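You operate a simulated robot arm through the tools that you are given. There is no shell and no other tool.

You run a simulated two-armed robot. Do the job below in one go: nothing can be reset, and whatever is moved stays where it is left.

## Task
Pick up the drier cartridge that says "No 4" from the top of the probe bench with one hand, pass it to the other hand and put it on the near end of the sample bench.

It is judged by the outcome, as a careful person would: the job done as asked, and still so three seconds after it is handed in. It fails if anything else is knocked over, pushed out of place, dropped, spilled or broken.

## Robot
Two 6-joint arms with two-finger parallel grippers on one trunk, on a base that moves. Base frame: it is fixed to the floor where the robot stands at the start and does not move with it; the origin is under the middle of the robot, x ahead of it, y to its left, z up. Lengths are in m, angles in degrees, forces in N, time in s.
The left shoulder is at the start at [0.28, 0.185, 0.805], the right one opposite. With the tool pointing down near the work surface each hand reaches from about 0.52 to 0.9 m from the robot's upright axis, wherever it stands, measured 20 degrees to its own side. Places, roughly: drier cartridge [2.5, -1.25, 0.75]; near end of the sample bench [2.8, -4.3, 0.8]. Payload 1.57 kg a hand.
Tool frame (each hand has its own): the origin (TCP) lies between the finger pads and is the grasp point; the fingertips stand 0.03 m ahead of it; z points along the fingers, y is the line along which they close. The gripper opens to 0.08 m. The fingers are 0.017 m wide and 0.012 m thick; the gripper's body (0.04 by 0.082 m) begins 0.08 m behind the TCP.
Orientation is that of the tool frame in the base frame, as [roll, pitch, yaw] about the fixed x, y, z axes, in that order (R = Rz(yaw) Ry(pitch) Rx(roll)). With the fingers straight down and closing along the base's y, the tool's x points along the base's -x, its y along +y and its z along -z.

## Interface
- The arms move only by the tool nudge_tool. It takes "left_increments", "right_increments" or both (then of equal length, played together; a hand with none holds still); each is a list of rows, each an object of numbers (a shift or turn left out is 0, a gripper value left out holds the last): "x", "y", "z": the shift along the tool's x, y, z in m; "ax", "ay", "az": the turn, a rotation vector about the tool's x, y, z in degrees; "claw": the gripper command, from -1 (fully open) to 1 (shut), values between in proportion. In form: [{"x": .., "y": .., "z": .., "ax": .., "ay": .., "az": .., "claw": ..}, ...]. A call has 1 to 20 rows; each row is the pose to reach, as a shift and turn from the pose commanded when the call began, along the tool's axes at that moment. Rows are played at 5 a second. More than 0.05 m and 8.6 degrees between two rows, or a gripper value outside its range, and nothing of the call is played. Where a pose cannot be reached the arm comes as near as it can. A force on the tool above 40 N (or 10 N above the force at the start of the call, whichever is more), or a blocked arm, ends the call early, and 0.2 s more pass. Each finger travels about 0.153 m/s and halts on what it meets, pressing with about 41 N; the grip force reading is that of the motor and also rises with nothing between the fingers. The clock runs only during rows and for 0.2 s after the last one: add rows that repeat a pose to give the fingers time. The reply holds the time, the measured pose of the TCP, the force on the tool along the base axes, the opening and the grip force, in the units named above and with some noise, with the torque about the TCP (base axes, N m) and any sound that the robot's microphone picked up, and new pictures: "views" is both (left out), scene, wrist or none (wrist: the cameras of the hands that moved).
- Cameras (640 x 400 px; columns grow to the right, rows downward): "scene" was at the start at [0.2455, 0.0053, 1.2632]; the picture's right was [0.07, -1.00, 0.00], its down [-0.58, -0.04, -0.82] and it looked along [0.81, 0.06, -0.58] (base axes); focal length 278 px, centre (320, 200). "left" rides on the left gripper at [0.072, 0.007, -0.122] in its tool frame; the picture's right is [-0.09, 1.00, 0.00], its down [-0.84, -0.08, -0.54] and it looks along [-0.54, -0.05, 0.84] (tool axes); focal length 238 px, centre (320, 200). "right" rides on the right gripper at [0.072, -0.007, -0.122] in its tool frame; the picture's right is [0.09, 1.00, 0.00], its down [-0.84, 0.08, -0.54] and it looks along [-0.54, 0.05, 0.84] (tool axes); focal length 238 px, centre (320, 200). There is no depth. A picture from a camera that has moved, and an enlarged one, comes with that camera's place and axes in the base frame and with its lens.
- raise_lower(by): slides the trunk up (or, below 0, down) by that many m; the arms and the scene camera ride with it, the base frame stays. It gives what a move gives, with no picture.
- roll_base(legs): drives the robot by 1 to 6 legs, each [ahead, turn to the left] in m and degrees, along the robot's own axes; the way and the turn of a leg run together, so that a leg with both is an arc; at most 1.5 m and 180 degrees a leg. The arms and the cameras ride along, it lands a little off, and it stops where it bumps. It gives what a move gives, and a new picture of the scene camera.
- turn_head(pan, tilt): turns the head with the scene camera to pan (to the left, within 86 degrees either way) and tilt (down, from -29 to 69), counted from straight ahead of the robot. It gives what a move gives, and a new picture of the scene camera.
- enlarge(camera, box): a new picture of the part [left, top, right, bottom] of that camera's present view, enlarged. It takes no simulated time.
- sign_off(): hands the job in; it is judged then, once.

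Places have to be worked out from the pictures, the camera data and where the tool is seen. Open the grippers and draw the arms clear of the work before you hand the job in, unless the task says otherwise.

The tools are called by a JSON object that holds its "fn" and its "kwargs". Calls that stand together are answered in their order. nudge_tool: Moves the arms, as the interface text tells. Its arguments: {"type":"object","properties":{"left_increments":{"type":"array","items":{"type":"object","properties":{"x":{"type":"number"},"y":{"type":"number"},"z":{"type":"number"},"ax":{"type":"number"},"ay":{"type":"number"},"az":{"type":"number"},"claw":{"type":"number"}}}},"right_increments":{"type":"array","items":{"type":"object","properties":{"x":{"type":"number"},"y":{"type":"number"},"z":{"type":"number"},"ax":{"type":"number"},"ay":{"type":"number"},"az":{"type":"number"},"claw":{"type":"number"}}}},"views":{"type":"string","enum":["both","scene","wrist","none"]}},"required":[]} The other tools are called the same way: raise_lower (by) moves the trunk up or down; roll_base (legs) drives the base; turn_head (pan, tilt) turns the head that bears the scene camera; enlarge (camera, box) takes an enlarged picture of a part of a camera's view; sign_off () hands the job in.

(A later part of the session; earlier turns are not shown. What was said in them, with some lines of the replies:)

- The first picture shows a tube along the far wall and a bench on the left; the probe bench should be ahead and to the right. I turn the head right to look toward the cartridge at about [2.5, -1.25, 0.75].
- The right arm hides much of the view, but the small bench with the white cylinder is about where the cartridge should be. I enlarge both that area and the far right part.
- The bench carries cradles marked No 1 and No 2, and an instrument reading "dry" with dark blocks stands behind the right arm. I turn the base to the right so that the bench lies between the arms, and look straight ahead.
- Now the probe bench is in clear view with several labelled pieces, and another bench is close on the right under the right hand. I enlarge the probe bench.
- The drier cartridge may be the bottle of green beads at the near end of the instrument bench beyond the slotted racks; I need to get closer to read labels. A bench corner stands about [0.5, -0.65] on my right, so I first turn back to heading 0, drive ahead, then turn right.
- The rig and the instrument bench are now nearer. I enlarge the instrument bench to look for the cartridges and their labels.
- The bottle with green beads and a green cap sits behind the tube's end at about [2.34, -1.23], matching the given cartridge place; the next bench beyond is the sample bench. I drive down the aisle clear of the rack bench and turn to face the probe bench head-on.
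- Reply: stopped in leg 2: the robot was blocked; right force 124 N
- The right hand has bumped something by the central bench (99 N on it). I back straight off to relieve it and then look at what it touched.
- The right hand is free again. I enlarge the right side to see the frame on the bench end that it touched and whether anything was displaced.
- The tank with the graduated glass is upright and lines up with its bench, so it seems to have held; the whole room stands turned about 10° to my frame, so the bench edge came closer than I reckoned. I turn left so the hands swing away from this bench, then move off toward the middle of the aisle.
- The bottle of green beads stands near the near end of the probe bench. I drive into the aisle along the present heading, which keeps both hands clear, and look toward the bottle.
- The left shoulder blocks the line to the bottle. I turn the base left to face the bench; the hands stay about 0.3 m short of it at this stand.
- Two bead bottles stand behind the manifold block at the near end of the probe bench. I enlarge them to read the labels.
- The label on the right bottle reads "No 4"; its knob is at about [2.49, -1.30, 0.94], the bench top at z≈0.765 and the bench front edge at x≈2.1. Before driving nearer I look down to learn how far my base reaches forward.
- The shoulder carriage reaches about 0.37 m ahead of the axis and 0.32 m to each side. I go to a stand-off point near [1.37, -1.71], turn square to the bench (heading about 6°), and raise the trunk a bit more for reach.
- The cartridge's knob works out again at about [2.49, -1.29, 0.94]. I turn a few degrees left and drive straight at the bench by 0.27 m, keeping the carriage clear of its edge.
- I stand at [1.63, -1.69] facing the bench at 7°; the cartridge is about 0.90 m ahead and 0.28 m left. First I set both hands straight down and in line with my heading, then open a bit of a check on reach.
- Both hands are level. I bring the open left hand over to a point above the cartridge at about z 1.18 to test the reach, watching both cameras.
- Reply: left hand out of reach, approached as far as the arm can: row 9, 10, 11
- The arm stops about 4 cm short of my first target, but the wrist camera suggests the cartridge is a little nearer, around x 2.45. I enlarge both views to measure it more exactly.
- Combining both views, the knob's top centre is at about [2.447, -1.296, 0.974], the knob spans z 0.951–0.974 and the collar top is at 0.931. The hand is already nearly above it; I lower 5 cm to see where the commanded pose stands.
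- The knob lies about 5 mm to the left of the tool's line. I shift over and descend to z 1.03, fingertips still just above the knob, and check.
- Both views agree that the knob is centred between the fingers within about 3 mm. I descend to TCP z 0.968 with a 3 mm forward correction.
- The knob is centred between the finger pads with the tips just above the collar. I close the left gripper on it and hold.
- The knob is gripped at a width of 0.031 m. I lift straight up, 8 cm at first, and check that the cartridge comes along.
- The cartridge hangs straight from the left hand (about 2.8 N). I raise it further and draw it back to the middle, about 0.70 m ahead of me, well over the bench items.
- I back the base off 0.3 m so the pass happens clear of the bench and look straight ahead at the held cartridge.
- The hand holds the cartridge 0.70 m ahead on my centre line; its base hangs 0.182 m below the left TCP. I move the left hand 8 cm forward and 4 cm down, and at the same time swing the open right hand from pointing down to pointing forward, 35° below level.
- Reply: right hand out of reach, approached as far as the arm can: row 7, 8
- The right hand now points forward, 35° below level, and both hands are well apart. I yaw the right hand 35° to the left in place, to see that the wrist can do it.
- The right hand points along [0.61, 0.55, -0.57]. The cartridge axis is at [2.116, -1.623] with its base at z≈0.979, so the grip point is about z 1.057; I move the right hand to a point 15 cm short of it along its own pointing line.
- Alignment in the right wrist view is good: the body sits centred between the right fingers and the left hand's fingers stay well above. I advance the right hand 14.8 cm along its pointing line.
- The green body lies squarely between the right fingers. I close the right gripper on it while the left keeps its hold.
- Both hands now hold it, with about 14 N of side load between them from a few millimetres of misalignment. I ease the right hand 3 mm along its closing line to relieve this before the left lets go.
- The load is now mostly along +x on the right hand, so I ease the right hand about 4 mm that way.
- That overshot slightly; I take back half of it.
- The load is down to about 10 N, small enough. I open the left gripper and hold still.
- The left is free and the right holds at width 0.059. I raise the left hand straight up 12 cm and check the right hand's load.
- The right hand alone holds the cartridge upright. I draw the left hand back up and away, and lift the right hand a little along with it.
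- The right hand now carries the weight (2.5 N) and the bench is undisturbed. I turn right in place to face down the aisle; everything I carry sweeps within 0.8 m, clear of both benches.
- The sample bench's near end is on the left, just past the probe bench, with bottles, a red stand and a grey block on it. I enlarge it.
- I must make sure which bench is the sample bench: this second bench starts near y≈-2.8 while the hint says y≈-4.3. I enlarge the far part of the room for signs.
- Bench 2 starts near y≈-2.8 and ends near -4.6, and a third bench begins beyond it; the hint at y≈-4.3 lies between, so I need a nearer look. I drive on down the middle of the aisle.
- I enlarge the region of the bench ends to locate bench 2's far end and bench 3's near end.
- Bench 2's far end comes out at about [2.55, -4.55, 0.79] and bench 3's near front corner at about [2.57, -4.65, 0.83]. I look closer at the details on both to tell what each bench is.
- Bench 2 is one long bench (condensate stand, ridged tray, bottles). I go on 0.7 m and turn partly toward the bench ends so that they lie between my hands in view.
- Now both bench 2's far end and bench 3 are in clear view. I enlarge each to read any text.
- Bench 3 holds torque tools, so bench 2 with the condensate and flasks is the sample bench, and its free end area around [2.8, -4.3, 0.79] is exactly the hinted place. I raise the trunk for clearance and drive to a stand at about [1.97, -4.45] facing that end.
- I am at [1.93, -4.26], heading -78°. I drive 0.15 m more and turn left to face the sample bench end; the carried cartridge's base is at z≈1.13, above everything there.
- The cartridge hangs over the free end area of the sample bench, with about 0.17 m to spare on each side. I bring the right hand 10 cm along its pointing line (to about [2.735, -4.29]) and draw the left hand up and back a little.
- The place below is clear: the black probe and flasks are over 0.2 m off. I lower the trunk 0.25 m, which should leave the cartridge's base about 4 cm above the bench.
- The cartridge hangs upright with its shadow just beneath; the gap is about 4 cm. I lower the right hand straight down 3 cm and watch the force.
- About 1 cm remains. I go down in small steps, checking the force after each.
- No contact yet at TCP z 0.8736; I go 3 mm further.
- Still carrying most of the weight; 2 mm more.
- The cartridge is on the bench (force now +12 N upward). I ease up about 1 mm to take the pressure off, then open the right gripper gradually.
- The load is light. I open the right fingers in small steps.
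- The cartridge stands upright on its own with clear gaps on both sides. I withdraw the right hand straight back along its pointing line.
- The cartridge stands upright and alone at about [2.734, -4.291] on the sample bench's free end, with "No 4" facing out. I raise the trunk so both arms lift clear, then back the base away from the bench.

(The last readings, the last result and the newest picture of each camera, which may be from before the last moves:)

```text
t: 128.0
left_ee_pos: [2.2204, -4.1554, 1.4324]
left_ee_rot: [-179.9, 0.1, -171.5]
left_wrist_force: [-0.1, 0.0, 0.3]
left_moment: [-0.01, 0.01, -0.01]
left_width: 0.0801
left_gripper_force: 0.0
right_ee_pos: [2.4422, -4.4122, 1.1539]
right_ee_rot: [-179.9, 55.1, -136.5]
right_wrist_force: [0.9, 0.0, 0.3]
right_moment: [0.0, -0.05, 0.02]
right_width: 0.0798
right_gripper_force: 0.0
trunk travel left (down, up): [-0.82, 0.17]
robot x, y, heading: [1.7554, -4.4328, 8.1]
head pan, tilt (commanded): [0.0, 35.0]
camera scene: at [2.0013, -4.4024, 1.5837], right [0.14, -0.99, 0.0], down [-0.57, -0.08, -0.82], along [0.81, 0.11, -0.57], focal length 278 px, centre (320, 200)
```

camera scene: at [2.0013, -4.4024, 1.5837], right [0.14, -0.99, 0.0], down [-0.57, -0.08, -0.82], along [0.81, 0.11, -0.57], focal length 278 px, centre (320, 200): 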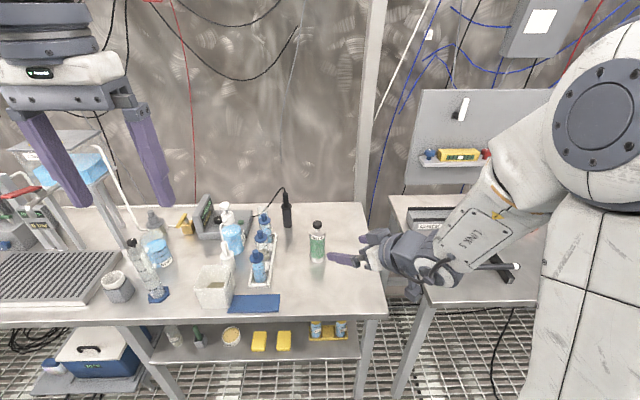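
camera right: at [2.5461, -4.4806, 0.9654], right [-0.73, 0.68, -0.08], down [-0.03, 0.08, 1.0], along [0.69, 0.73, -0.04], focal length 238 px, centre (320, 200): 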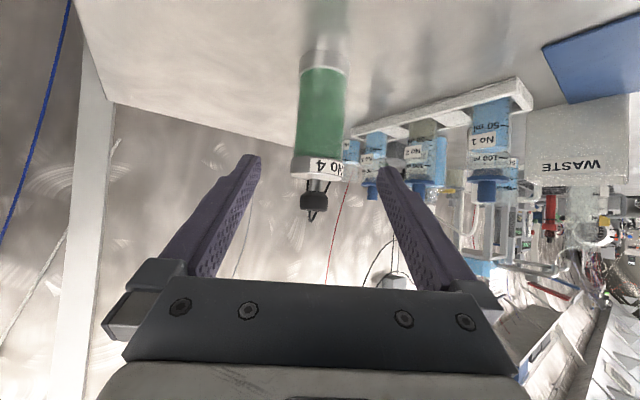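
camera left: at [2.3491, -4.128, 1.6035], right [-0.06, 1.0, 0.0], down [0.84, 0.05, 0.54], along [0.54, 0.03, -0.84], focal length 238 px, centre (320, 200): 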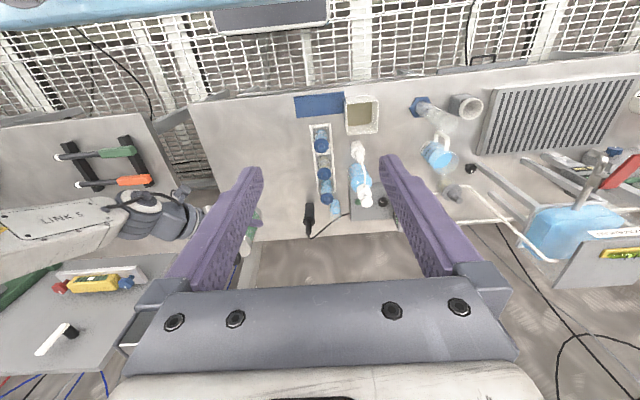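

The cartridge stands steady on the free end of the bench and nothing near it has moved. I draw the right hand further back from the bench edge and take a last close look.

{"fn": "nudge_tool", "kwargs": {"right_increments": [{"z": -0.03}, {"z": -0.06}, {"z": -0.09}, {"z": -0.12}, {"z": -0.12}], "views": "scene"}}

{"fn": "enlarge", "kwargs": {"camera": "scene", "box": [180, 180, 420, 330]}}

{"fn": "enlarge", "kwargs": {"camera": "scene", "box": [380, 80, 640, 300]}}

```text
t: 129.2
left_ee_pos: [2.2194, -4.1559, 1.4322]
left_ee_rot: [-180.0, 0.2, -171.5]
left_wrist_force: [0.1, 0.0, -0.1]
left_moment: [-0.01, -0.02, 0.02]
left_width: 0.0801
left_gripper_force: 0.2
right_ee_pos: [2.395, -4.4814, 1.2397]
right_ee_rot: [-180.0, 55.0, -136.5]
right_wrist_force: [0.5, -0.1, 0.6]
right_moment: [-0.01, -0.01, -0.05]
right_width: 0.0801
right_gripper_force: 0.1
right hand out of reach, approached as far as the arm can: row 1, 2, 3, 4, 5
trunk travel left (down, up): [-0.82, 0.17]
robot x, y, heading: [1.7555, -4.4314, 8.2]
head pan, tilt (commanded): [0.0, 35.0]
camera scene: at [2.0007, -4.4025, 1.5838], right [0.14, -0.99, 0.0], down [-0.57, -0.08, -0.82], along [0.81, 0.11, -0.57], focal length 278 px, centre (320, 200)
```

scene: 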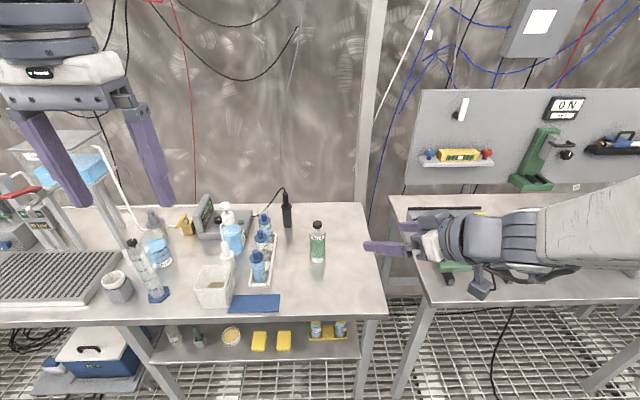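

```text
2.67 times, centred on (300, 255) of scene
camera zoom: at [2.0007, -4.4025, 1.5838], right [0.14, -0.99, 0.0], down [-0.57, -0.08, -0.82], along [0.81, 0.11, -0.57], focal length 742 px, centre (373, 53)
```

zoom: 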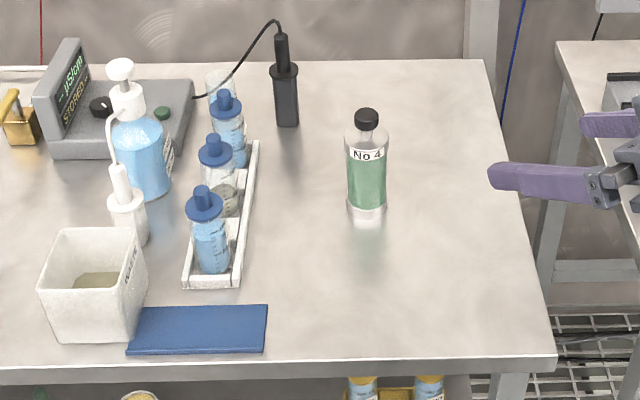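

```text
1.82 times, centred on (510, 190) of scene
camera zoom: at [2.0007, -4.4025, 1.5838], right [0.14, -0.99, 0.0], down [-0.57, -0.08, -0.82], along [0.81, 0.11, -0.57], focal length 506 px, centre (-26, 218)
```

zoom: 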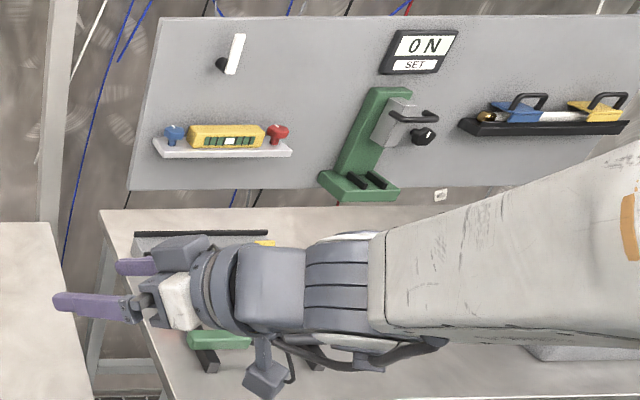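

The cartridge "No 4" stands upright on the free end of the sample bench, all neighbours are as they were, both grippers are open and both arms are clear of the benches. I hand the job in.

{"fn": "sign_off", "kwargs": {}}

```text
The job is handed in.
```

The "No 4" drier cartridge is standing upright on the sample bench, at about [2.73, -4.29, 0.79], and the job is handed in. I picked it up by its knob with the left hand, passed it to the right hand in mid-air clear of the benches, and set it down with the right.

Two things could count against the result:

- **Bump on the way:** Early on, while I was driving down the aisle, my right hand hit something near the graduated glass tank on the bench to my right. The reading was about 99 N, and I backed off at once. Afterwards the tank was upright and square with its bench, but I could not rule out a shift of a centimetre or two. I did not go back to check it.
- **Which end of the bench:** I took the long bench with the condensate stand and vials as the sample bench. The place you gave, [2.8, -4.3, 0.8], matches the free area at its far end from where I started, so I put the cartridge there. If "near end" meant the end next to the probe bench, it is at the wrong end.

Nothing else looked moved or knocked over. Both grippers are open and both arms are clear of the benches.
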